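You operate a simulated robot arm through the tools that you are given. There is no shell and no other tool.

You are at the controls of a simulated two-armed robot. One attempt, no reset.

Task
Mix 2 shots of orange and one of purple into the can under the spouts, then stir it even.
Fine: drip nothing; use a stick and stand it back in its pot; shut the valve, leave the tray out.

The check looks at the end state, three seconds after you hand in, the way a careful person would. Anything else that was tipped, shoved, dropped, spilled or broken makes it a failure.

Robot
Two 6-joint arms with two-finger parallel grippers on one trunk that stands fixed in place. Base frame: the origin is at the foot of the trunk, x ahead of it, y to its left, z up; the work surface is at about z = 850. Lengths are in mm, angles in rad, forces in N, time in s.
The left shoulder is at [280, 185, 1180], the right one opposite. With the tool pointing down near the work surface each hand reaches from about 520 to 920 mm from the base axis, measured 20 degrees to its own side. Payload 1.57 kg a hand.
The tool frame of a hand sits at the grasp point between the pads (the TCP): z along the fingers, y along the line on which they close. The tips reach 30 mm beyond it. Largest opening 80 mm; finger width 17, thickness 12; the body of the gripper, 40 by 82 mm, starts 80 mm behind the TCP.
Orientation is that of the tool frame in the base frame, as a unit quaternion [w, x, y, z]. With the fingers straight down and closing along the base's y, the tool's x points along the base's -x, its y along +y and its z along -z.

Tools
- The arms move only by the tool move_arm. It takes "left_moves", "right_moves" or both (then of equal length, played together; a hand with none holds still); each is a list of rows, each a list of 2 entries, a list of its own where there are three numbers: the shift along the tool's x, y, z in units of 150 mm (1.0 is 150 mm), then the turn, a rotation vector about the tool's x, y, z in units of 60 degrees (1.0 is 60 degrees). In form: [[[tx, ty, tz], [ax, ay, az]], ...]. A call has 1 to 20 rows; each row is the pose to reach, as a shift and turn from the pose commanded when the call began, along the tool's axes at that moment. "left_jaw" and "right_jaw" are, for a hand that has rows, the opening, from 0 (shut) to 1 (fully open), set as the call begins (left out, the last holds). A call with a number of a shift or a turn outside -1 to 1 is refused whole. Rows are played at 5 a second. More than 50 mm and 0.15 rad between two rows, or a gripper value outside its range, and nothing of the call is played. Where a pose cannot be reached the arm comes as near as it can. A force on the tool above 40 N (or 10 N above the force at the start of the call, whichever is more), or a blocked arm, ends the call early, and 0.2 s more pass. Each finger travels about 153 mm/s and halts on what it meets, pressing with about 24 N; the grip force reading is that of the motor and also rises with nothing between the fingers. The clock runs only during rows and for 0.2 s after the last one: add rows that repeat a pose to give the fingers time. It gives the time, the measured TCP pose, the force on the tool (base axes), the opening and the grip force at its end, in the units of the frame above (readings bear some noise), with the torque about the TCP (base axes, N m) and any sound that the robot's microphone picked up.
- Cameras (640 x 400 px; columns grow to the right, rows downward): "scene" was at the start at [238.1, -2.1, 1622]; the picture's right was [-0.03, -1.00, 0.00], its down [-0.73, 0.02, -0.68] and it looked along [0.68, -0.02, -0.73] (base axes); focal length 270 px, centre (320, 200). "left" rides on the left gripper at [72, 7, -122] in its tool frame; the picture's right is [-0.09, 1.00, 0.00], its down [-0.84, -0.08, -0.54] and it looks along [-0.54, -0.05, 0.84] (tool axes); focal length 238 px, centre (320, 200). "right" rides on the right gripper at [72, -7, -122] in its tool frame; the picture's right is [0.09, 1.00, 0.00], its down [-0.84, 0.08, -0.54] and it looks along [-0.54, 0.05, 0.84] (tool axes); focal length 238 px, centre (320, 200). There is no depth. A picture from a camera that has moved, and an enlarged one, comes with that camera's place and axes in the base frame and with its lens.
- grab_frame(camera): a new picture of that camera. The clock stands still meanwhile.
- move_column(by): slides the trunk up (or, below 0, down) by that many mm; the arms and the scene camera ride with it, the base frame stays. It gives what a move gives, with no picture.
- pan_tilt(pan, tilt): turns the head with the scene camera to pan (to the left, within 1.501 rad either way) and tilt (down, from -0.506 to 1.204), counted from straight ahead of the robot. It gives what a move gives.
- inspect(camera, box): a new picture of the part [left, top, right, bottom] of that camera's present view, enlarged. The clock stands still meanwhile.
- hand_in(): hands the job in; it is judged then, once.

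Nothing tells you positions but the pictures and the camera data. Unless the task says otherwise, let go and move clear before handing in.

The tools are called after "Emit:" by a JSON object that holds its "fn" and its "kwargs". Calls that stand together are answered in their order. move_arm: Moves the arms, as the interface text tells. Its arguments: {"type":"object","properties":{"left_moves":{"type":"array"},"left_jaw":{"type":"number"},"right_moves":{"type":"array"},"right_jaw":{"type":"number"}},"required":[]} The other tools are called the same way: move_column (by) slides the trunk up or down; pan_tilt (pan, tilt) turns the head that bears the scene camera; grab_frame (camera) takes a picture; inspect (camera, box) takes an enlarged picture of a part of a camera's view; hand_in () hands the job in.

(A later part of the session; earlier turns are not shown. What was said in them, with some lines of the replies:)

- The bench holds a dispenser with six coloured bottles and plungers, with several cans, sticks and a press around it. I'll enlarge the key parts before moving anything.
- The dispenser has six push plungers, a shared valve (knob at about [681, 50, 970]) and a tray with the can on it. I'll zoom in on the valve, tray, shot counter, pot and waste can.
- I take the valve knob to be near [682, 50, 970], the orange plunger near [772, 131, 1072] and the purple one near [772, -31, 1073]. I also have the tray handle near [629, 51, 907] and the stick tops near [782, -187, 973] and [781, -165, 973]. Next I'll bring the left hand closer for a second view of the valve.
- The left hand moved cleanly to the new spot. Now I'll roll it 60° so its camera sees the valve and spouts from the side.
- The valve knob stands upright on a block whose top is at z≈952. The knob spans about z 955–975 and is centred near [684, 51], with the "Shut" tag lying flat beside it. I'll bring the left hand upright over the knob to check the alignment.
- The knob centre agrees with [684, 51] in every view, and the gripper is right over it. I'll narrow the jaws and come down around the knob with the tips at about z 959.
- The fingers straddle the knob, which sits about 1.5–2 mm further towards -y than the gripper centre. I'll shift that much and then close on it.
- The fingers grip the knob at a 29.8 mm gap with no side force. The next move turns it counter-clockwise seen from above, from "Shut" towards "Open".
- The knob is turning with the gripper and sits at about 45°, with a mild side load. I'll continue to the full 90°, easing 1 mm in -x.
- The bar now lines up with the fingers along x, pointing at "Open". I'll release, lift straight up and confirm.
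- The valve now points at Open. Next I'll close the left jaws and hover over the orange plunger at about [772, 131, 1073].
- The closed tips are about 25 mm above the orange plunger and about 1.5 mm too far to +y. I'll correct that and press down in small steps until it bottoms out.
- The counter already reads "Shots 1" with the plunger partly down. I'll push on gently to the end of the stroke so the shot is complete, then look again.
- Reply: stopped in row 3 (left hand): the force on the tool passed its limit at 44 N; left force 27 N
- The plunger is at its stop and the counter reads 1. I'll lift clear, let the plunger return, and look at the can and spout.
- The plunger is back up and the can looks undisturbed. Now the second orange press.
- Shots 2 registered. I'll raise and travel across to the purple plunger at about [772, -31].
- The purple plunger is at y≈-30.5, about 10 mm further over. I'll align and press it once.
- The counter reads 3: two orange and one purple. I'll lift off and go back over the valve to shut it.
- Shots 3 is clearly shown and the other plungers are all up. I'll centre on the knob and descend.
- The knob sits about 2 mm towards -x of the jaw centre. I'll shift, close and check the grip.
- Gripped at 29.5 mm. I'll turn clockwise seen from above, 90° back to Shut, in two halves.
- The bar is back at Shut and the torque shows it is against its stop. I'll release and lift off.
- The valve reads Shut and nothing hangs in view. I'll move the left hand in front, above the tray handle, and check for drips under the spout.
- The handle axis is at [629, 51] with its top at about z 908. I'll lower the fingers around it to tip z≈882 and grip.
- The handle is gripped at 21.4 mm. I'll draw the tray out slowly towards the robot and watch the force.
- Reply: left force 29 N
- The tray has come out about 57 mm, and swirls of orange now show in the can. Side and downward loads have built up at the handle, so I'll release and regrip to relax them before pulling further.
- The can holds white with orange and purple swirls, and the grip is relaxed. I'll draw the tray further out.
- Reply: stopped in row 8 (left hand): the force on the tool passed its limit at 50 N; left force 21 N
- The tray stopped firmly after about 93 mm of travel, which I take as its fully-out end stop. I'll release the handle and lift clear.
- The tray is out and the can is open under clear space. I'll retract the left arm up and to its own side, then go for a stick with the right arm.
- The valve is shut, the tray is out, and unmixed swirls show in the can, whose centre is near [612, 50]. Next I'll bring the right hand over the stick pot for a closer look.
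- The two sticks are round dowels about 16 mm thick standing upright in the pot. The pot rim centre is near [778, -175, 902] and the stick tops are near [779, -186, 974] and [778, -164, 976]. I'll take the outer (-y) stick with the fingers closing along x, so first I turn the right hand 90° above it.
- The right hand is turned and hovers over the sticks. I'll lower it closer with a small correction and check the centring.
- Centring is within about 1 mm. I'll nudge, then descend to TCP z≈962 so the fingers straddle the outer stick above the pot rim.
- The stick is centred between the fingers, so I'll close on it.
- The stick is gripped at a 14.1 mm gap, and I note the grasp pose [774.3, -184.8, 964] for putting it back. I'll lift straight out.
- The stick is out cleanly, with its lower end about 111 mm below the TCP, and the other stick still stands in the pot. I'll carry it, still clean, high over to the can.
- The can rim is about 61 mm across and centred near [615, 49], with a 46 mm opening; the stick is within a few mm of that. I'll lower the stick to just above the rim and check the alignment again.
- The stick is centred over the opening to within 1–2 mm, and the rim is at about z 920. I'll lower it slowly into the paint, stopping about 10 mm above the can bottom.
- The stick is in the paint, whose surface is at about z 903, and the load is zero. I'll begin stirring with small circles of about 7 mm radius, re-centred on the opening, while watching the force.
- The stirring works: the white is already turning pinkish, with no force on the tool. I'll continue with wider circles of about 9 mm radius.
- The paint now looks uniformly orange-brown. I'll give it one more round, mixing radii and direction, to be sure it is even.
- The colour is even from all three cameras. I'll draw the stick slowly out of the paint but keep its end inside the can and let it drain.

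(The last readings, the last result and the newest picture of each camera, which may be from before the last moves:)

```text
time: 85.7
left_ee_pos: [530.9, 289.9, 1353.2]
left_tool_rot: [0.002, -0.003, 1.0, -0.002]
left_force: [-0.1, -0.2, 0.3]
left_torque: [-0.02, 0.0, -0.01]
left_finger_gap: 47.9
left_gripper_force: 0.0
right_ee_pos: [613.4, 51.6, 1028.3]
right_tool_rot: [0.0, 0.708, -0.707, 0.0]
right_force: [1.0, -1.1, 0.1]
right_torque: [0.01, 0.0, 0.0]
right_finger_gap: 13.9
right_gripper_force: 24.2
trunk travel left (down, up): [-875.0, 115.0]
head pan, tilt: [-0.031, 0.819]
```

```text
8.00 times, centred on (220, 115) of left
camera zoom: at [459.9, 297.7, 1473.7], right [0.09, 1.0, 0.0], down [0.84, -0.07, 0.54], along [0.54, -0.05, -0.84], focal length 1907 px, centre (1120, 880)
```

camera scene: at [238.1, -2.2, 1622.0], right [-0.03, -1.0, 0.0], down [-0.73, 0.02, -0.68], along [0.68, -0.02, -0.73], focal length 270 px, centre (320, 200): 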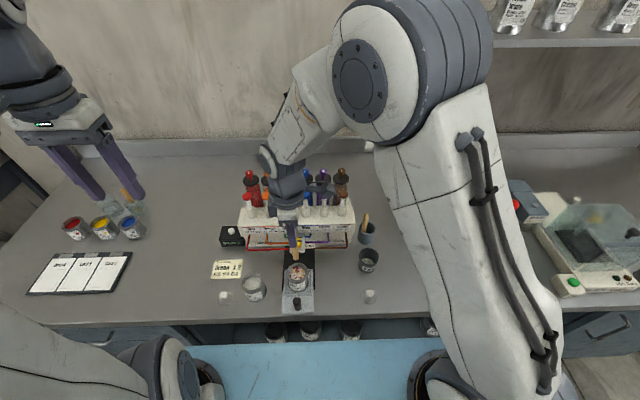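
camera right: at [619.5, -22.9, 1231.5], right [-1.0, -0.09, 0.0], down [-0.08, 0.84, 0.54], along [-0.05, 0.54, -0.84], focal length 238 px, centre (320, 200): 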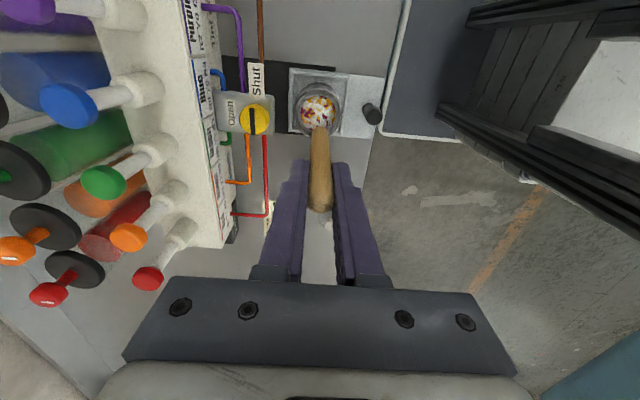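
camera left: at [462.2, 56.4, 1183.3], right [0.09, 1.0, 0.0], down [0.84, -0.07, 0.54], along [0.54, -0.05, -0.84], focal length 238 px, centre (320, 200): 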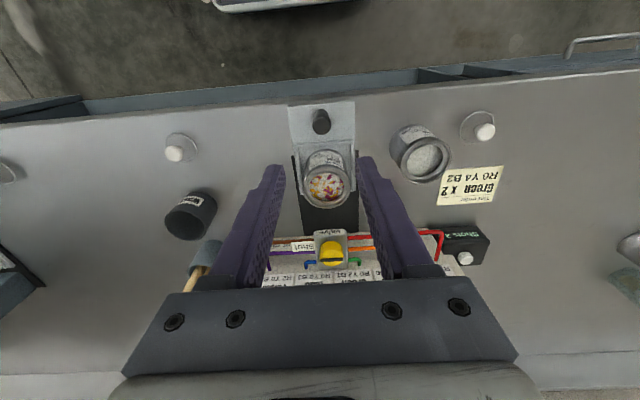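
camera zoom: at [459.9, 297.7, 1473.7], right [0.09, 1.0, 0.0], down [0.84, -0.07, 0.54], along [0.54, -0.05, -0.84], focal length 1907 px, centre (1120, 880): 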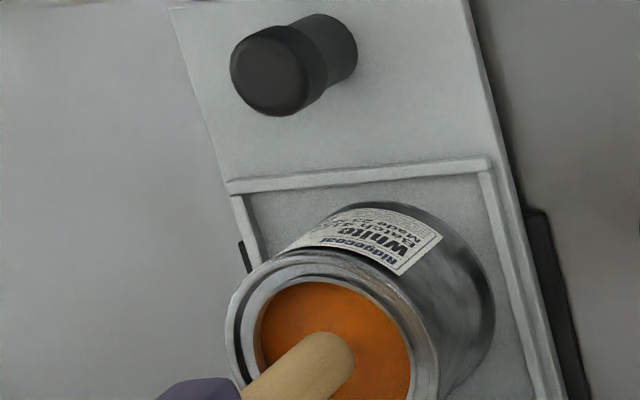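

The stick is out of the paint with its end still inside the can. I'll hold it here for several more seconds so nothing drips on the way back.

Emit:
{"fn": "move_arm", "kwargs": {"right_moves": [[[0, 0, 0], [0, 0, 0]], [[0, 0, 0], [0, 0, 0]], [[0, 0, 0], [0, 0, 0]], [[0, 0, 0], [0, 0, 0]], [[0, 0, 0], [0, 0, 0]], [[0, 0, 0], [0, 0, 0]], [[0, 0, 0], [0, 0, 0]], [[0, 0, 0], [0, 0, 0]], [[0, 0, 0], [0, 0, 0]], [[0, 0, 0], [0, 0, 0]], [[0, 0, 0], [0, 0, 0]], [[0, 0, 0], [0, 0, 0]], [[0, 0, 0], [0, 0, 0]], [[0, 0, 0], [0, 0, 0]], [[0, 0, 0], [0, 0, 0]], [[0, 0, 0], [0, 0, 0]], [[0, 0, 0], [0, 0, 0]], [[0, 0, 0], [0, 0, 0]], [[0, 0, 0], [0, 0, 0]], [[0, 0, 0], [0, 0, 0]]]}}

Emit:
{"fn": "move_arm", "kwargs": {"right_moves": [[[0, 0, -0.02], [0, 0, 0]], [[0, 0, -0.05], [0, 0, 0]], [[0, 0, -0.08], [0, 0, 0]], [[0, 0, -0.11], [0, 0, 0]], [[0, 0, -0.14], [0, 0, 0]], [[0, 0, -0.17], [0, 0, 0]], [[0, 0, -0.19], [0, 0, 0]], [[0, 0, -0.19], [0, 0, 0]], [[0, 0, -0.19], [0, 0, 0]], [[0, 0, -0.19], [0, 0, 0]], [[0, 0, -0.19], [0, 0, 0]], [[0, 0, -0.19], [0, 0, 0]], [[0, 0, -0.19], [0, 0, 0]], [[0, 0, -0.19], [0, 0, 0]], [[0, 0, -0.19], [0, 0, 0]], [[0, 0, -0.19], [0, 0, 0]], [[0, 0, -0.19], [0, 0, 0]], [[0, 0, -0.19], [0, 0, 0]], [[0, 0, -0.19], [0, 0, 0]], [[0, 0, -0.19], [0, 0, 0]]]}}

Emit:
{"fn": "inspect", "kwargs": {"camera": "right", "box": [280, 60, 370, 150]}}

Emit:
{"fn": "inspect", "kwargs": {"camera": "scene", "box": [280, 235, 320, 275]}}

Emit:
{"fn": "inspect", "kwargs": {"camera": "left", "box": [190, 90, 250, 140]}}

```text
time: 89.9
left_ee_pos: [533.0, 289.3, 1351.8]
left_tool_rot: [0.002, -0.003, 1.0, -0.002]
left_force: [0.5, -0.6, 0.3]
left_torque: [0.0, 0.01, 0.0]
left_finger_gap: 47.9
left_gripper_force: 0.1
right_ee_pos: [614.9, 50.0, 1027.9]
right_tool_rot: [-0.001, 0.707, -0.707, 0.001]
right_force: [0.2, -0.3, -0.1]
right_torque: [0.02, 0.0, -0.03]
right_finger_gap: 14.2
right_gripper_force: 23.7
trunk travel left (down, up): [-875.0, 115.0]
head pan, tilt: [-0.031, 0.819]
```

```text
time: 94.1
left_ee_pos: [530.9, 290.3, 1353.5]
left_tool_rot: [0.001, -0.002, 1.0, -0.003]
left_force: [0.4, -0.5, -0.3]
left_torque: [0.02, -0.05, -0.02]
left_finger_gap: 48.0
left_gripper_force: 0.0
right_ee_pos: [613.5, 49.9, 1057.3]
right_tool_rot: [0.0, -0.707, 0.707, 0.0]
right_force: [0.1, -0.5, -0.4]
right_torque: [-0.01, 0.01, 0.02]
right_finger_gap: 14.1
right_gripper_force: 24.4
trunk travel left (down, up): [-875.0, 115.0]
head pan, tilt: [-0.031, 0.819]
```

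```text
4.44 times, centred on (325, 105) of right
camera zoom: at [620.8, -22.1, 1179.4], right [-1.0, -0.09, 0.0], down [-0.08, 0.84, 0.54], along [-0.05, 0.54, -0.84], focal length 1059 px, centre (298, 622)
```

zoom: 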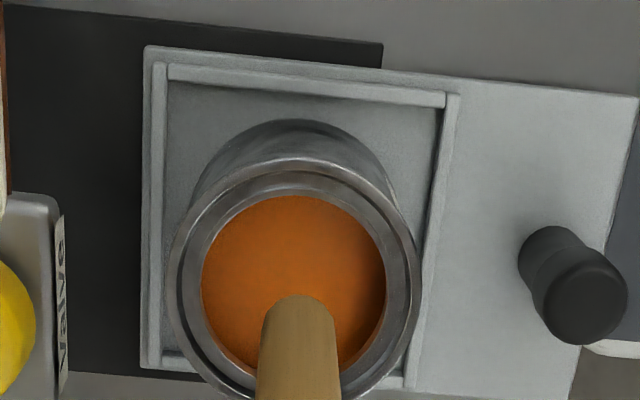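

```text
10.00 times, centred on (300, 255) of scene
camera zoom: at [238.1, -2.1, 1622.0], right [-0.03, -1.0, 0.0], down [-0.73, 0.02, -0.68], along [0.68, -0.02, -0.73], focal length 2704 px, centre (520, -350)
```

zoom: 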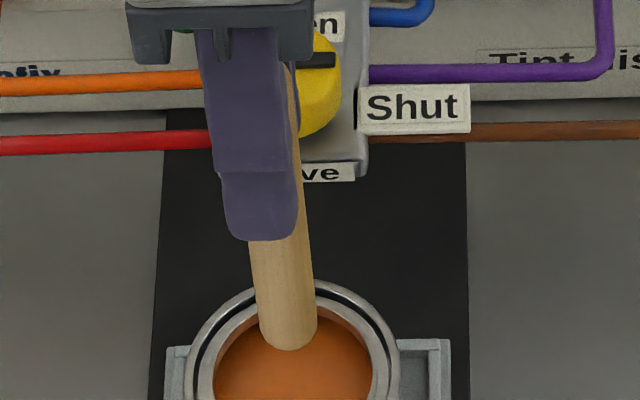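

```text
8.00 times, centred on (220, 115) of left
camera zoom: at [459.9, 297.7, 1473.7], right [0.09, 1.0, 0.0], down [0.84, -0.07, 0.54], along [0.54, -0.05, -0.84], focal length 1907 px, centre (1120, 880)
```

zoom: 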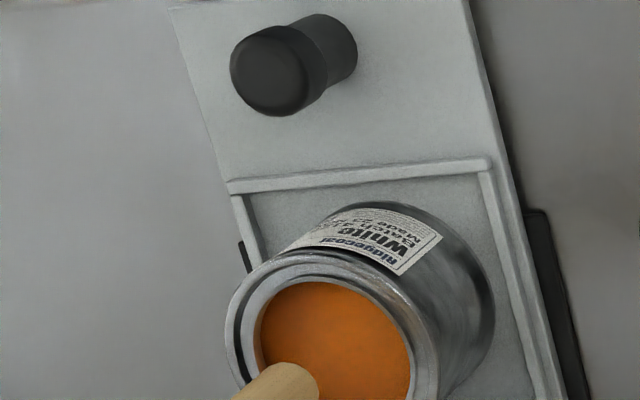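

No drop hangs from the stick in any view. I'll hold over the can a while longer before moving off, to be safe.

Emit:
{"fn": "move_arm", "kwargs": {"right_moves": [[[0, 0, 0], [0, 0, 0]], [[0, 0, 0], [0, 0, 0]], [[0, 0, 0], [0, 0, 0]], [[0, 0, 0], [0, 0, 0]], [[0, 0, 0], [0, 0, 0]], [[0, 0, 0], [0, 0, 0]], [[0, 0, 0], [0, 0, 0]], [[0, 0, 0], [0, 0, 0]], [[0, 0, 0], [0, 0, 0]], [[0, 0, 0], [0, 0, 0]], [[0, 0, 0], [0, 0, 0]], [[0, 0, 0], [0, 0, 0]], [[0, 0, 0], [0, 0, 0]], [[0, 0, 0], [0, 0, 0]], [[0, 0, 0], [0, 0, 0]], [[0, 0, 0], [0, 0, 0]], [[0, 0, 0], [0, 0, 0]], [[0, 0, 0], [0, 0, 0]], [[0, 0, 0], [0, 0, 0]], [[0, 0, 0], [0, 0, 0]]]}}

Emit:
{"fn": "move_arm", "kwargs": {"right_moves": [[[0, 0, 0], [0, 0, 0]], [[0, 0, 0], [0, 0, 0]], [[0, 0, 0], [0, 0, 0]], [[0, 0, 0], [0, 0, 0]], [[0, 0, 0], [0, 0, 0]], [[0, 0, 0], [0, 0, 0]], [[0, 0, 0], [0, 0, 0]], [[0, 0, 0], [0, 0, 0]], [[0, 0, 0], [0, 0, 0]], [[0, 0, -0.04], [0, 0, 0]], [[0, 0, -0.1], [0, 0, 0]], [[0, 0, -0.17], [0, 0, 0]], [[0, 0, -0.25], [0, 0, 0]], [[0, 0, -0.33], [0, 0, 0]], [[0, 0, -0.37], [0, 0, 0]], [[0, 0, -0.37], [0, 0, 0]], [[0, 0, -0.37], [0, 0, 0]], [[0, 0, -0.37], [0, 0, 0]], [[0, 0, -0.37], [0, 0, 0]], [[0, 0, -0.37], [0, 0, 0]]]}}

Emit:
{"fn": "inspect", "kwargs": {"camera": "scene", "box": [275, 225, 335, 285]}}

Emit:
{"fn": "inspect", "kwargs": {"camera": "left", "box": [150, 80, 270, 170]}}

```text
time: 98.3
left_ee_pos: [532.1, 290.0, 1353.7]
left_tool_rot: [0.001, -0.003, 1.0, -0.002]
left_force: [0.0, 0.6, -0.2]
left_torque: [0.0, 0.01, -0.04]
left_finger_gap: 48.2
left_gripper_force: 0.1
right_ee_pos: [612.7, 50.8, 1056.9]
right_tool_rot: [0.0, 0.708, -0.707, 0.0]
right_force: [-0.8, -0.4, -0.9]
right_torque: [0.0, 0.0, -0.02]
right_finger_gap: 13.8
right_gripper_force: 24.1
trunk travel left (down, up): [-875.0, 115.0]
head pan, tilt: [-0.031, 0.819]
```

```text
time: 102.5
left_ee_pos: [531.5, 290.0, 1353.5]
left_tool_rot: [0.002, -0.003, 1.0, -0.002]
left_force: [0.0, 0.2, -0.1]
left_torque: [0.02, -0.01, 0.01]
left_finger_gap: 47.7
left_gripper_force: 0.0
right_ee_pos: [613.4, 51.4, 1112.8]
right_tool_rot: [0.001, 0.707, -0.707, 0.0]
right_force: [0.8, 0.1, -0.3]
right_torque: [0.0, 0.0, 0.0]
right_finger_gap: 13.7
right_gripper_force: 23.5
trunk travel left (down, up): [-875.0, 115.0]
head pan, tilt: [-0.031, 0.819]
```

```text
6.67 times, centred on (305, 255) of scene
camera zoom: at [238.1, -2.1, 1622.0], right [-0.03, -1.0, 0.0], down [-0.73, 0.02, -0.68], along [0.68, -0.02, -0.73], focal length 1802 px, centre (420, -167)
```

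zoom: 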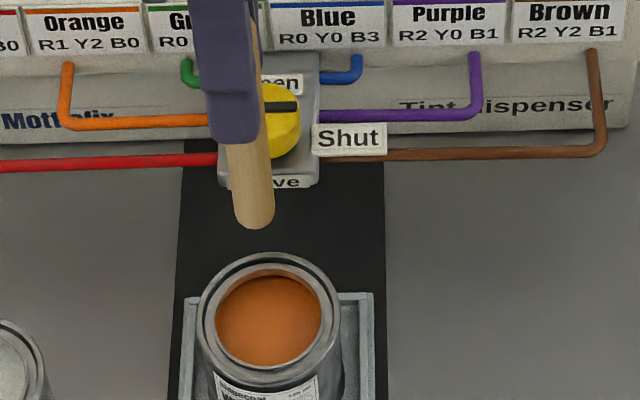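

```text
4.44 times, centred on (210, 125) of left
camera zoom: at [459.9, 297.7, 1473.7], right [0.09, 1.0, 0.0], down [0.84, -0.07, 0.54], along [0.54, -0.05, -0.84], focal length 1059 px, centre (809, 533)
```

zoom: 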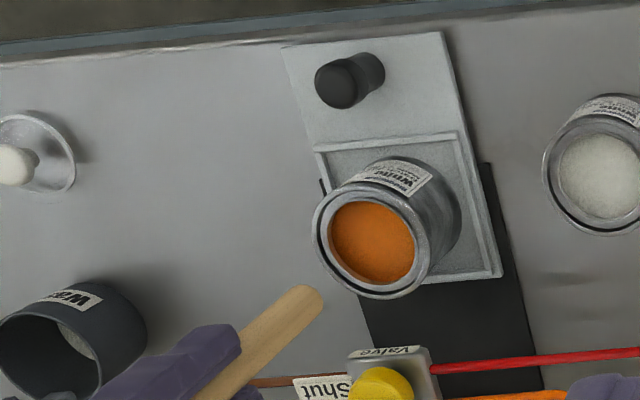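

The colour is even and the stick carries no drops. I'll take it back along the same path to above its pot.

Emit:
{"fn": "move_arm", "kwargs": {"right_moves": [[[0.1, -0.07, 0], [0, 0, 0]], [[0.24, -0.16, 0], [0, 0, 0]], [[0.4, -0.27, 0], [0, 0, 0]], [[0.56, -0.38, 0], [0, 0, 0]], [[0.7, -0.48, 0], [0, 0, 0]], [[0.783, -0.535, 0], [0, 0, 0]]]}}

Emit:
{"fn": "move_arm", "kwargs": {"right_moves": [[[0.12, -0.08, 0], [0, 0, 0]], [[0.27, -0.18, 0], [0, 0, 0]], [[0.43, -0.29, 0], [0, 0, 0]], [[0.59, -0.4, 0], [0, 0, 0]], [[0.71, -0.49, 0], [0, 0, 0]], [[0.783, -0.535, 0], [0, 0, 0]], [[0.783, -0.535, 0], [0, 0, 0]], [[0.783, -0.535, 0], [0, 0, 0]]]}}

Emit:
{"fn": "grab_frame", "kwargs": {"camera": "right"}}

Emit:
{"fn": "inspect", "kwargs": {"camera": "scene", "box": [330, 180, 410, 250]}}

Emit:
{"fn": "inspect", "kwargs": {"camera": "right", "box": [275, 70, 365, 180]}}

```text
time: 103.9
left_ee_pos: [531.7, 290.2, 1353.5]
left_tool_rot: [0.001, -0.002, 1.0, -0.001]
left_force: [-0.1, -0.2, -0.7]
left_torque: [0.02, 0.01, 0.0]
left_finger_gap: 47.9
left_gripper_force: 0.1
right_ee_pos: [694.2, -66.3, 1113.5]
right_tool_rot: [0.0, 0.707, -0.707, 0.0]
right_force: [0.1, -0.3, -0.5]
right_torque: [0.02, -0.01, -0.01]
right_finger_gap: 14.1
right_gripper_force: 23.4
trunk travel left (down, up): [-875.0, 115.0]
head pan, tilt: [-0.031, 0.819]
```

```text
time: 105.7
left_ee_pos: [532.2, 291.1, 1353.9]
left_tool_rot: [0.002, -0.003, 1.0, -0.002]
left_force: [0.8, -0.1, -0.8]
left_torque: [-0.03, 0.0, -0.03]
left_finger_gap: 47.8
left_gripper_force: 0.1
right_ee_pos: [773.6, -185.8, 1113.6]
right_tool_rot: [0.0, 0.708, -0.707, 0.0]
right_force: [-0.6, 0.4, 0.0]
right_torque: [0.02, -0.02, -0.01]
right_finger_gap: 13.9
right_gripper_force: 23.9
trunk travel left (down, up): [-875.0, 115.0]
head pan, tilt: [-0.031, 0.819]
```

```text
taken
camera right: at [781.2, -257.2, 1234.8], right [-1.0, -0.09, 0.0], down [-0.08, 0.84, 0.54], along [-0.05, 0.54, -0.84], focal length 238 px, centre (320, 200)
```

right: 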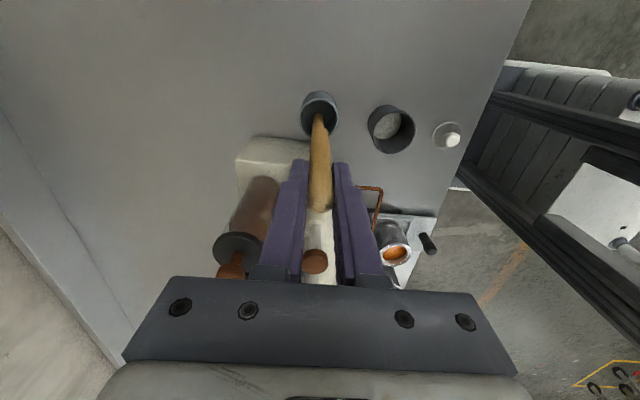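

```text
5.71 times, centred on (370, 215) of scene
camera zoom: at [238.1, -2.1, 1622.0], right [-0.03, -1.0, 0.0], down [-0.73, 0.02, -0.68], along [0.68, -0.02, -0.73], focal length 1545 px, centre (34, 114)
```

zoom: 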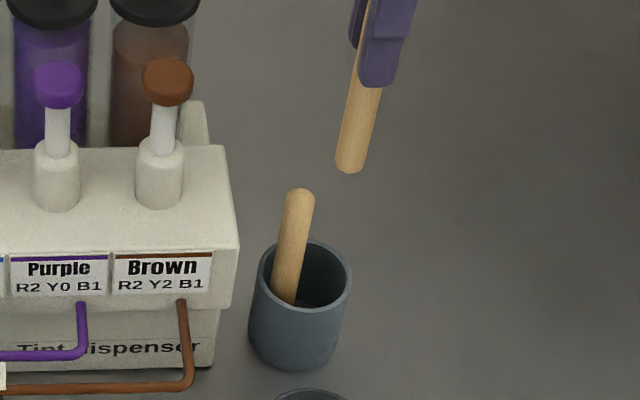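

```text
3.64 times, centred on (320, 125) of right
camera zoom: at [781.2, -257.2, 1234.8], right [-1.0, -0.09, 0.0], down [-0.08, 0.84, 0.54], along [-0.05, 0.54, -0.84], focal length 867 px, centre (320, 473)
```

zoom: 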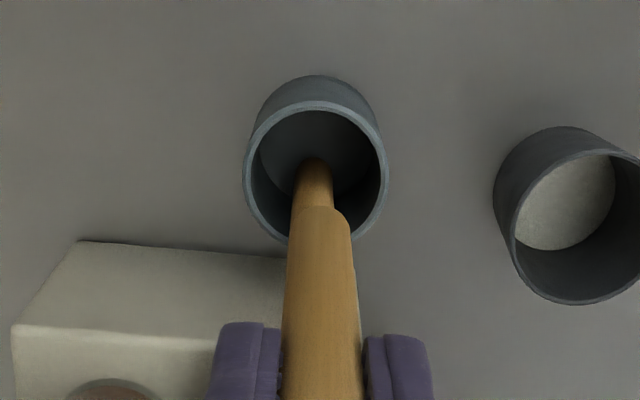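

The stick is back above its old spot, and the pot shows free space on the -y side. I'll lower it to just above the rim and check before inserting.

Emit:
{"fn": "move_arm", "kwargs": {"right_moves": [[[0, 0, 0.08], [0, 0, 0]], [[0, 0, 0.2], [0, 0, 0]], [[0, 0, 0.33], [0, 0, 0]], [[0, 0, 0.45], [0, 0, 0]], [[0, 0, 0.54], [0, 0, 0]], [[0, 0, 0.59], [0, 0, 0]], [[0, 0, 0.59], [0, 0, 0]]]}}

Emit:
{"fn": "inspect", "kwargs": {"camera": "scene", "box": [340, 200, 400, 250]}}

Emit:
{"fn": "inspect", "kwargs": {"camera": "right", "box": [275, 50, 365, 160]}}

```text
time: 107.3
left_ee_pos: [532.1, 289.4, 1353.5]
left_tool_rot: [0.002, -0.002, 1.0, -0.001]
left_force: [-0.1, -0.3, 0.2]
left_torque: [0.01, -0.01, 0.0]
left_finger_gap: 48.1
left_gripper_force: 0.0
right_ee_pos: [774.8, -182.9, 1023.8]
right_tool_rot: [0.001, -0.707, 0.707, -0.001]
right_force: [-0.2, 0.4, 0.0]
right_torque: [0.02, 0.01, 0.0]
right_finger_gap: 14.0
right_gripper_force: 23.4
trunk travel left (down, up): [-875.0, 115.0]
head pan, tilt: [-0.031, 0.819]
```

```text
8.00 times, centred on (370, 225) of scene
camera zoom: at [238.1, -2.2, 1622.0], right [-0.03, -1.0, 0.0], down [-0.73, 0.02, -0.68], along [0.68, -0.02, -0.73], focal length 2163 px, centre (-80, 0)
```

zoom: 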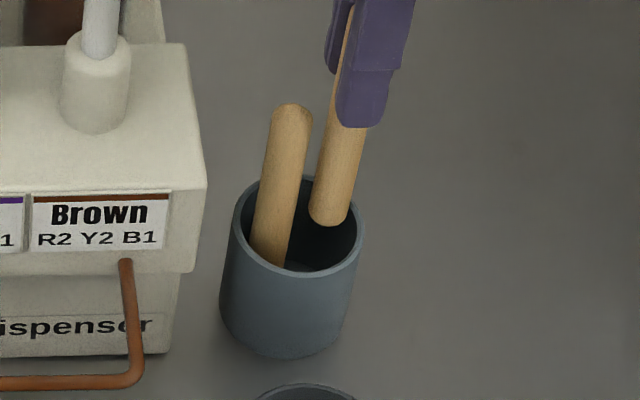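

```text
3.64 times, centred on (320, 105) of right
camera zoom: at [781.4, -257.0, 1145.3], right [-1.0, -0.09, 0.0], down [-0.08, 0.84, 0.54], along [-0.05, 0.54, -0.84], focal length 867 px, centre (320, 546)
```

zoom: 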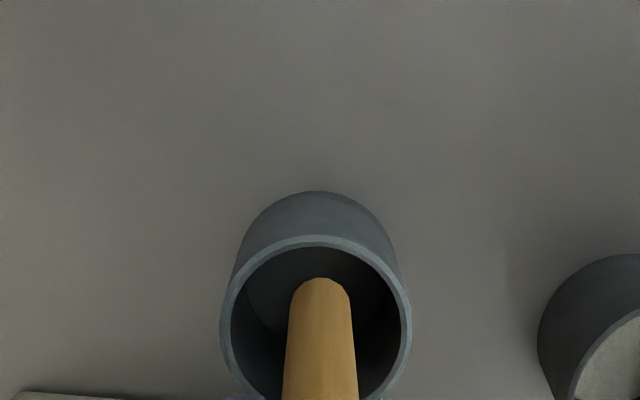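

The stick end sits inside the pot opening, clear of the wall and the other stick. I'll lower it the rest of the way to where it stood.

Emit:
{"fn": "move_arm", "kwargs": {"right_moves": [[[0, 0, 0.05], [0, 0, 0]], [[0, 0, 0.1], [0, 0, 0]], [[0, 0, 0.15], [0, 0, 0]], [[0, 0, 0.2], [0, 0, 0]], [[0, 0, 0.25], [0, 0, 0]], [[0, 0, 0.3], [0, 0, 0]], [[0, 0, 0.34], [0, 0, 0]], [[0, 0, 0.37], [0, 0, 0]], [[0, 0, 0.39], [0, 0, 0]], [[0, 0, 0.398], [0, 0, 0]], [[0, 0, 0.398], [0, 0, 0]]]}}

Emit:
{"fn": "inspect", "kwargs": {"camera": "scene", "box": [340, 200, 400, 250]}}

Emit:
{"fn": "inspect", "kwargs": {"camera": "right", "box": [260, 80, 380, 210]}}

```text
time: 109.7
left_ee_pos: [531.9, 289.9, 1352.9]
left_tool_rot: [0.001, -0.003, 1.0, -0.001]
left_force: [0.0, -0.5, 0.1]
left_torque: [-0.01, 0.04, -0.02]
left_finger_gap: 48.0
left_gripper_force: 0.0
right_ee_pos: [774.7, -182.7, 965.7]
right_tool_rot: [0.0, -0.707, 0.707, 0.001]
right_force: [-0.3, -1.0, 2.1]
right_torque: [-0.04, -0.02, 0.03]
right_finger_gap: 13.9
right_gripper_force: 23.8
trunk travel left (down, up): [-875.0, 115.0]
head pan, tilt: [-0.031, 0.819]
```

```text
8.00 times, centred on (370, 225) of scene
camera zoom: at [238.0, -2.2, 1622.1], right [-0.03, -1.0, 0.0], down [-0.73, 0.02, -0.68], along [0.68, -0.02, -0.73], focal length 2163 px, centre (-80, 0)
```

zoom: 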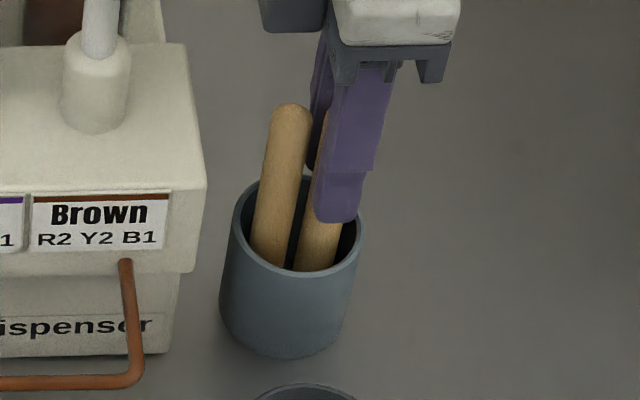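

```text
3.08 times, centred on (320, 145) of right
camera zoom: at [781.1, -256.0, 1086.6], right [-1.0, -0.09, 0.0], down [-0.08, 0.84, 0.54], along [-0.05, 0.54, -0.84], focal length 733 px, centre (320, 369)
```

zoom: 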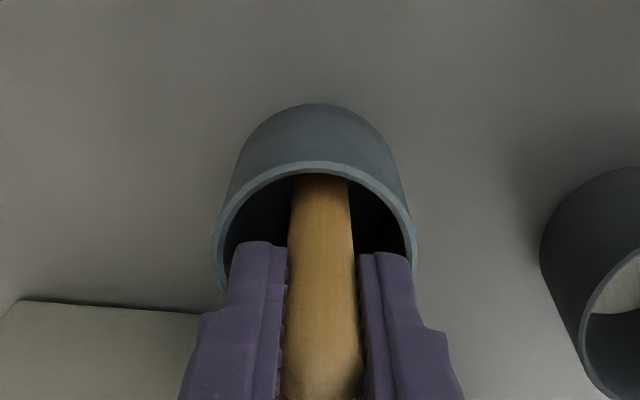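

The stick is down with light contact on the pot floor, just as it stood before. I'll open the fingers.

Emit:
{"fn": "move_arm", "kwargs": {"right_moves": [[[0, 0, 0], [0, 0, 0]], [[0, 0, 0], [0, 0, 0]], [[0, 0, 0], [0, 0, 0]]], "right_jaw": 0.5}}

Emit:
{"fn": "inspect", "kwargs": {"camera": "right", "box": [260, 80, 380, 210]}}

Emit:
{"fn": "inspect", "kwargs": {"camera": "scene", "box": [340, 200, 400, 250]}}

```text
time: 110.5
left_ee_pos: [532.6, 289.8, 1353.1]
left_tool_rot: [0.002, -0.003, 1.0, -0.001]
left_force: [-0.2, 0.4, 0.2]
left_torque: [0.03, 0.02, -0.01]
left_finger_gap: 47.7
left_gripper_force: 0.1
right_ee_pos: [774.6, -184.2, 963.8]
right_tool_rot: [-0.001, 0.707, -0.707, 0.0]
right_force: [0.2, 0.5, 1.2]
right_torque: [-0.01, 0.02, 0.0]
right_finger_gap: 39.8
right_gripper_force: 0.2
trunk travel left (down, up): [-875.0, 115.0]
head pan, tilt: [-0.031, 0.819]
```

```text
3.08 times, centred on (320, 145) of right
camera zoom: at [781.0, -255.9, 1086.3], right [-1.0, -0.09, 0.0], down [-0.08, 0.84, 0.54], along [-0.05, 0.54, -0.84], focal length 733 px, centre (320, 369)
```

zoom: 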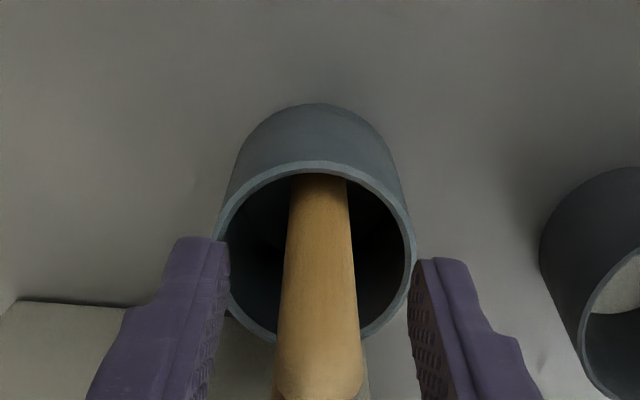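

```text
8.00 times, centred on (370, 225) of scene
camera zoom: at [238.1, -2.1, 1622.0], right [-0.03, -1.0, 0.0], down [-0.73, 0.02, -0.68], along [0.68, -0.02, -0.73], focal length 2163 px, centre (-80, 0)
```

zoom: 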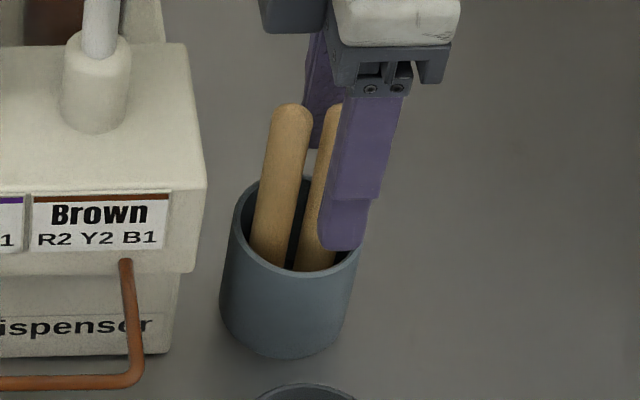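

The stick stands free between the open fingers. I'll lift straight up and clear.

Emit:
{"fn": "move_arm", "kwargs": {"right_moves": [[[0, 0, -0.05], [0, 0, 0]], [[0, 0, -0.12], [0, 0, 0]], [[0, 0, -0.22], [0, 0, 0]], [[0, 0, -0.35], [0, 0, 0]], [[0, 0, -0.5], [0, 0, 0]], [[0, 0, -0.7], [0, 0, 0]], [[0, 0, -0.9], [0, 0, 0]], [[0, 0, -1.0], [0, 0, 0]]]}}

Emit:
{"fn": "inspect", "kwargs": {"camera": "right", "box": [260, 60, 440, 190]}}

Emit:
{"fn": "inspect", "kwargs": {"camera": "scene", "box": [340, 200, 400, 250]}}

```text
time: 112.3
left_ee_pos: [531.7, 290.6, 1352.3]
left_tool_rot: [0.002, -0.002, 1.0, -0.002]
left_force: [0.7, -0.6, 0.3]
left_torque: [-0.01, 0.01, 0.0]
left_finger_gap: 47.9
left_gripper_force: 0.1
right_ee_pos: [774.0, -184.8, 1115.3]
right_tool_rot: [0.0, 0.707, -0.707, 0.0]
right_force: [-0.2, -0.5, 1.0]
right_torque: [0.0, 0.01, 0.01]
right_finger_gap: 39.9
right_gripper_force: 0.1
trunk travel left (down, up): [-875.0, 115.0]
head pan, tilt: [-0.031, 0.819]
```

```text
3.08 times, centred on (350, 125) of right
camera zoom: at [780.6, -256.9, 1237.3], right [-1.0, -0.09, 0.0], down [-0.08, 0.84, 0.54], along [-0.05, 0.54, -0.84], focal length 733 px, centre (228, 431)
```

zoom: 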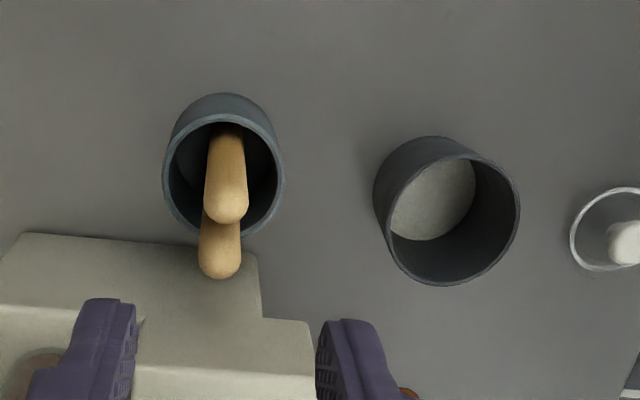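

```text
8.00 times, centred on (370, 225) of scene
camera zoom: at [238.0, -2.1, 1622.0], right [-0.03, -1.0, 0.0], down [-0.73, 0.02, -0.68], along [0.68, -0.02, -0.73], focal length 2163 px, centre (-80, 0)
```

zoom: 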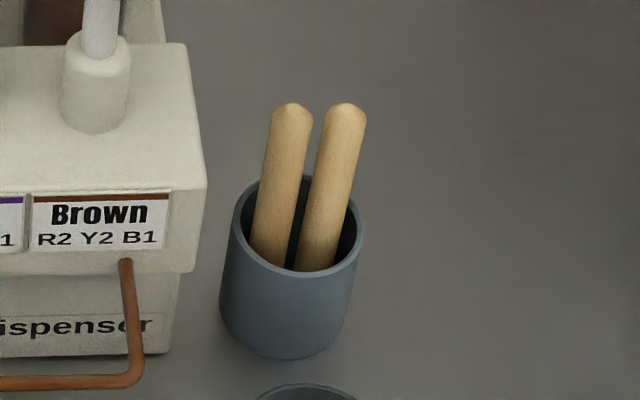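

Both sticks stand in the pot as at the start. I'll retract the right arm and then inspect the whole bench.

Emit:
{"fn": "move_arm", "kwargs": {"right_moves": [[[0, 0.1, -0.15], [0, 0, 0]], [[0.03, 0.25, -0.35], [0, 0, 0]], [[0.08, 0.45, -0.55], [0, 0, 0]], [[0.13, 0.65, -0.75], [0, 0, 0]], [[0.18, 0.85, -0.95], [0, 0, 0]], [[0.23, 1.0, -1.0], [0, 0, 0]]]}}

Emit:
{"fn": "move_arm", "kwargs": {"right_moves": [[[0.03, 0.1, -0.05], [0, 0, 0]], [[0.06, 0.2, -0.1], [0, 0, 0]], [[0.1, 0.3, -0.15], [0, 0, 0]], [[0.14, 0.4, -0.2], [0, 0, 0]]]}}

Emit:
{"fn": "grab_frame", "kwargs": {"camera": "scene"}}

Emit:
{"fn": "inspect", "kwargs": {"camera": "scene", "box": [220, 180, 400, 310]}}

Emit:
{"fn": "inspect", "kwargs": {"camera": "scene", "box": [260, 230, 340, 310]}}

Emit:
{"fn": "grab_frame", "kwargs": {"camera": "left"}}

Emit:
{"fn": "grab_frame", "kwargs": {"camera": "right"}}

```text
time: 113.7
left_ee_pos: [531.1, 290.6, 1353.4]
left_tool_rot: [0.001, -0.003, 1.0, -0.001]
left_force: [-0.6, -0.5, 1.0]
left_torque: [0.01, -0.01, 0.02]
left_finger_gap: 48.3
left_gripper_force: 0.2
right_ee_pos: [624.0, -215.9, 1262.7]
right_tool_rot: [0.0, -0.707, 0.707, 0.0]
right_force: [0.2, 0.3, 0.4]
right_torque: [0.0, -0.01, -0.01]
right_finger_gap: 39.9
right_gripper_force: 0.0
trunk travel left (down, up): [-875.0, 115.0]
head pan, tilt: [-0.031, 0.819]
```

```text
time: 114.7
left_ee_pos: [531.8, 290.4, 1354.1]
left_tool_rot: [0.001, -0.002, 1.0, -0.001]
left_force: [-0.5, 0.4, 0.4]
left_torque: [0.03, 0.03, 0.02]
left_finger_gap: 48.0
left_gripper_force: 0.1
right_ee_pos: [562.4, -239.5, 1294.2]
right_tool_rot: [0.001, 0.707, -0.707, 0.0]
right_force: [-0.1, 0.2, -0.3]
right_torque: [0.0, 0.0, 0.01]
right_finger_gap: 40.0
right_gripper_force: 0.0
trunk travel left (down, up): [-875.0, 115.0]
head pan, tilt: [-0.031, 0.819]
```

```text
taken
camera scene: at [238.1, -2.1, 1622.0], right [-0.03, -1.0, 0.0], down [-0.73, 0.02, -0.68], along [0.68, -0.02, -0.73], focal length 270 px, centre (320, 200)
```

scene: 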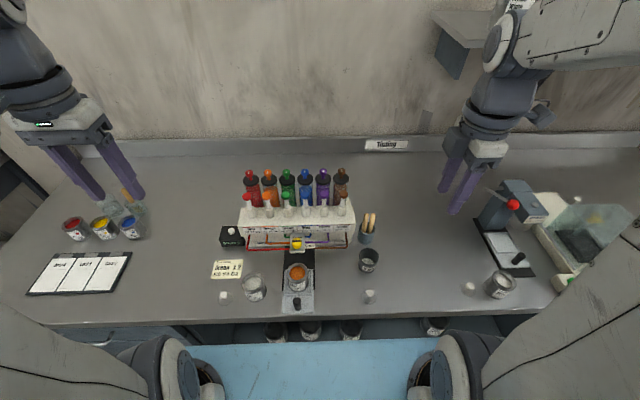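

```text
3.08 times, centred on (310, 245) of scene
camera zoom: at [238.1, -2.1, 1622.0], right [-0.03, -1.0, 0.0], down [-0.73, 0.02, -0.68], along [0.68, -0.02, -0.73], focal length 832 px, centre (351, 62)
```

zoom: 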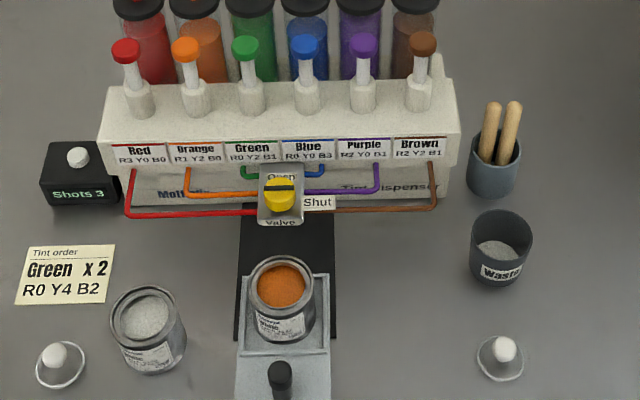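

```text
5.00 times, centred on (300, 270) of scene
camera zoom: at [238.1, -2.1, 1622.0], right [-0.03, -1.0, 0.0], down [-0.73, 0.02, -0.68], along [0.68, -0.02, -0.73], focal length 1352 px, centre (420, -150)
```

zoom: 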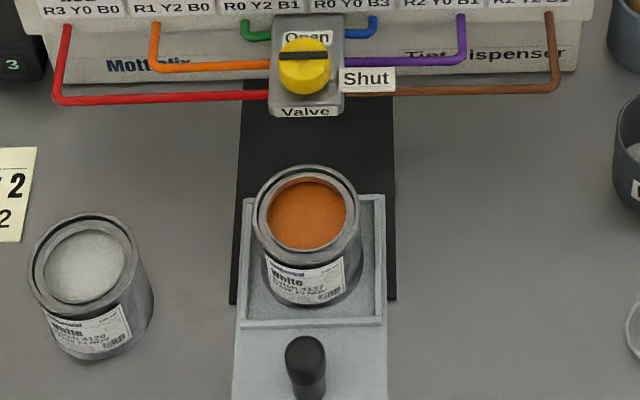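

```text
taken
camera left: at [459.9, 297.7, 1473.7], right [0.09, 1.0, 0.0], down [0.84, -0.07, 0.54], along [0.54, -0.05, -0.84], focal length 238 px, centre (320, 200)
```

left: 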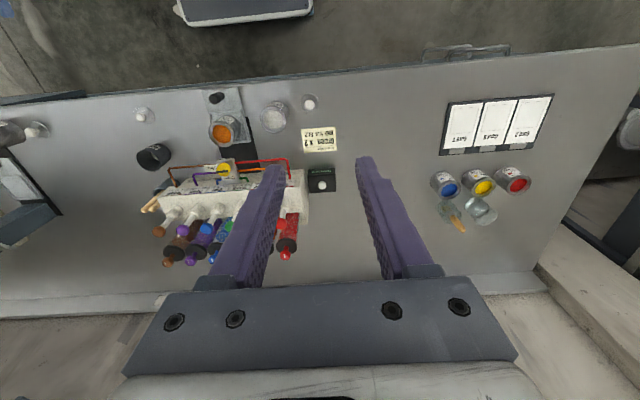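

```text
taken
camera right: at [570.3, -312.7, 1416.1], right [-1.0, -0.09, 0.0], down [-0.08, 0.84, 0.54], along [-0.05, 0.54, -0.84], focal length 238 px, centre (320, 200)
```

right: 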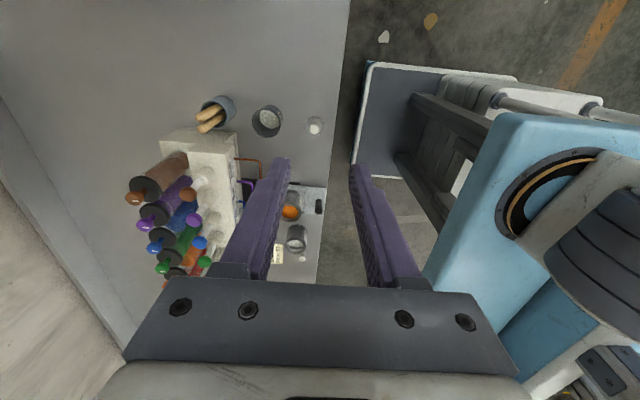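

Emit:
{"fn": "inspect", "kwargs": {"camera": "scene", "box": [286, 258, 310, 282]}}

Emit:
{"fn": "inspect", "kwargs": {"camera": "scene", "box": [280, 232, 330, 268]}}

Emit:
{"fn": "inspect", "kwargs": {"camera": "left", "box": [130, 80, 270, 220]}}

```text
16.00 times, centred on (298, 270) of scene
camera zoom: at [238.1, -2.1, 1622.0], right [-0.03, -1.0, 0.0], down [-0.73, 0.02, -0.68], along [0.68, -0.02, -0.73], focal length 4326 px, centre (672, -920)
```

zoom: 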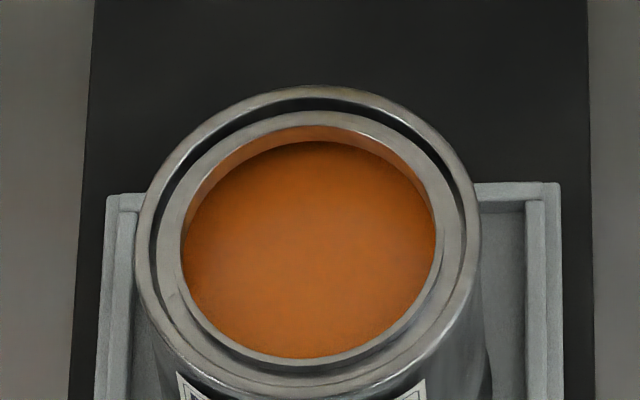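

```text
11.11 times, centred on (305, 250) of scene
camera zoom: at [238.1, -2.1, 1622.0], right [-0.03, -1.0, 0.0], down [-0.73, 0.02, -0.68], along [0.68, -0.02, -0.73], focal length 3004 px, centre (487, -356)
```

zoom: 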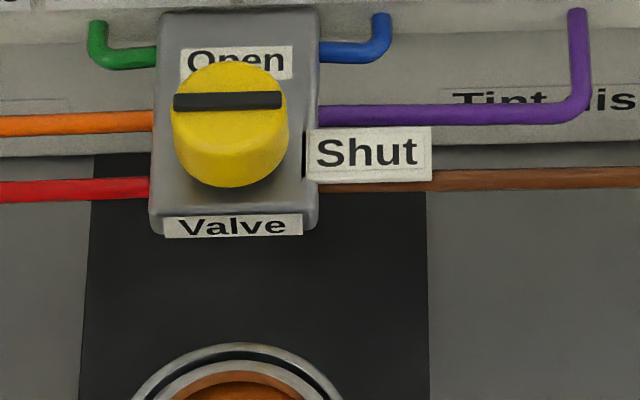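

```text
2.86 times, centred on (200, 150) of left
camera zoom: at [459.9, 297.7, 1473.7], right [0.09, 1.0, 0.0], down [0.84, -0.07, 0.54], along [0.54, -0.05, -0.84], focal length 681 px, centre (663, 343)
```

zoom: 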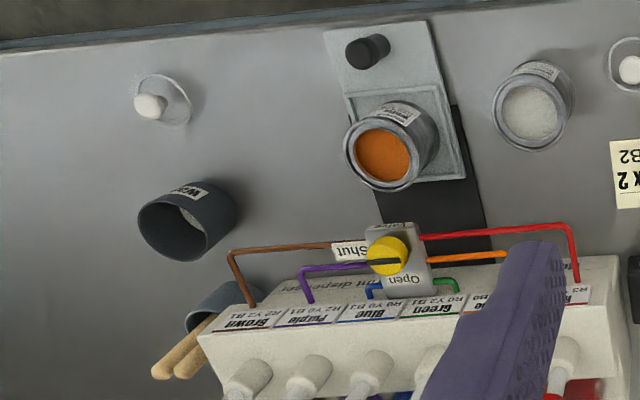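

Everything checks out: the paint is even, the valve reads Shut, the counter shows 3, and the tray is out with its can. Both sticks stand in their pot, I see no drips on the bench, and both hands are clear. I'm handing in.

Emit:
{"fn": "hand_in", "kwargs": {}}

```text
The job is handed in.
```

I put two shots of orange and one of purple into the can under the spouts and stirred it to an even orange-brown. The job is handed in, and no verdict came back.

- **Shots:** the counter read 1 and 2 after the orange presses, then 3 after the purple one.
- **Valve:** it is turned back to Shut, against its stop.
- **Tray:** it is pulled out about 93 mm, where it came to a firm stop, with the can still on it.
- **Stick:** I let it drain over the can for about 20 seconds, then stood it back in its pot beside the other one.
- **Bench:** I saw no drips, and nothing else looked moved or tipped in the final pictures.

Both hands are empty and clear of the bench.
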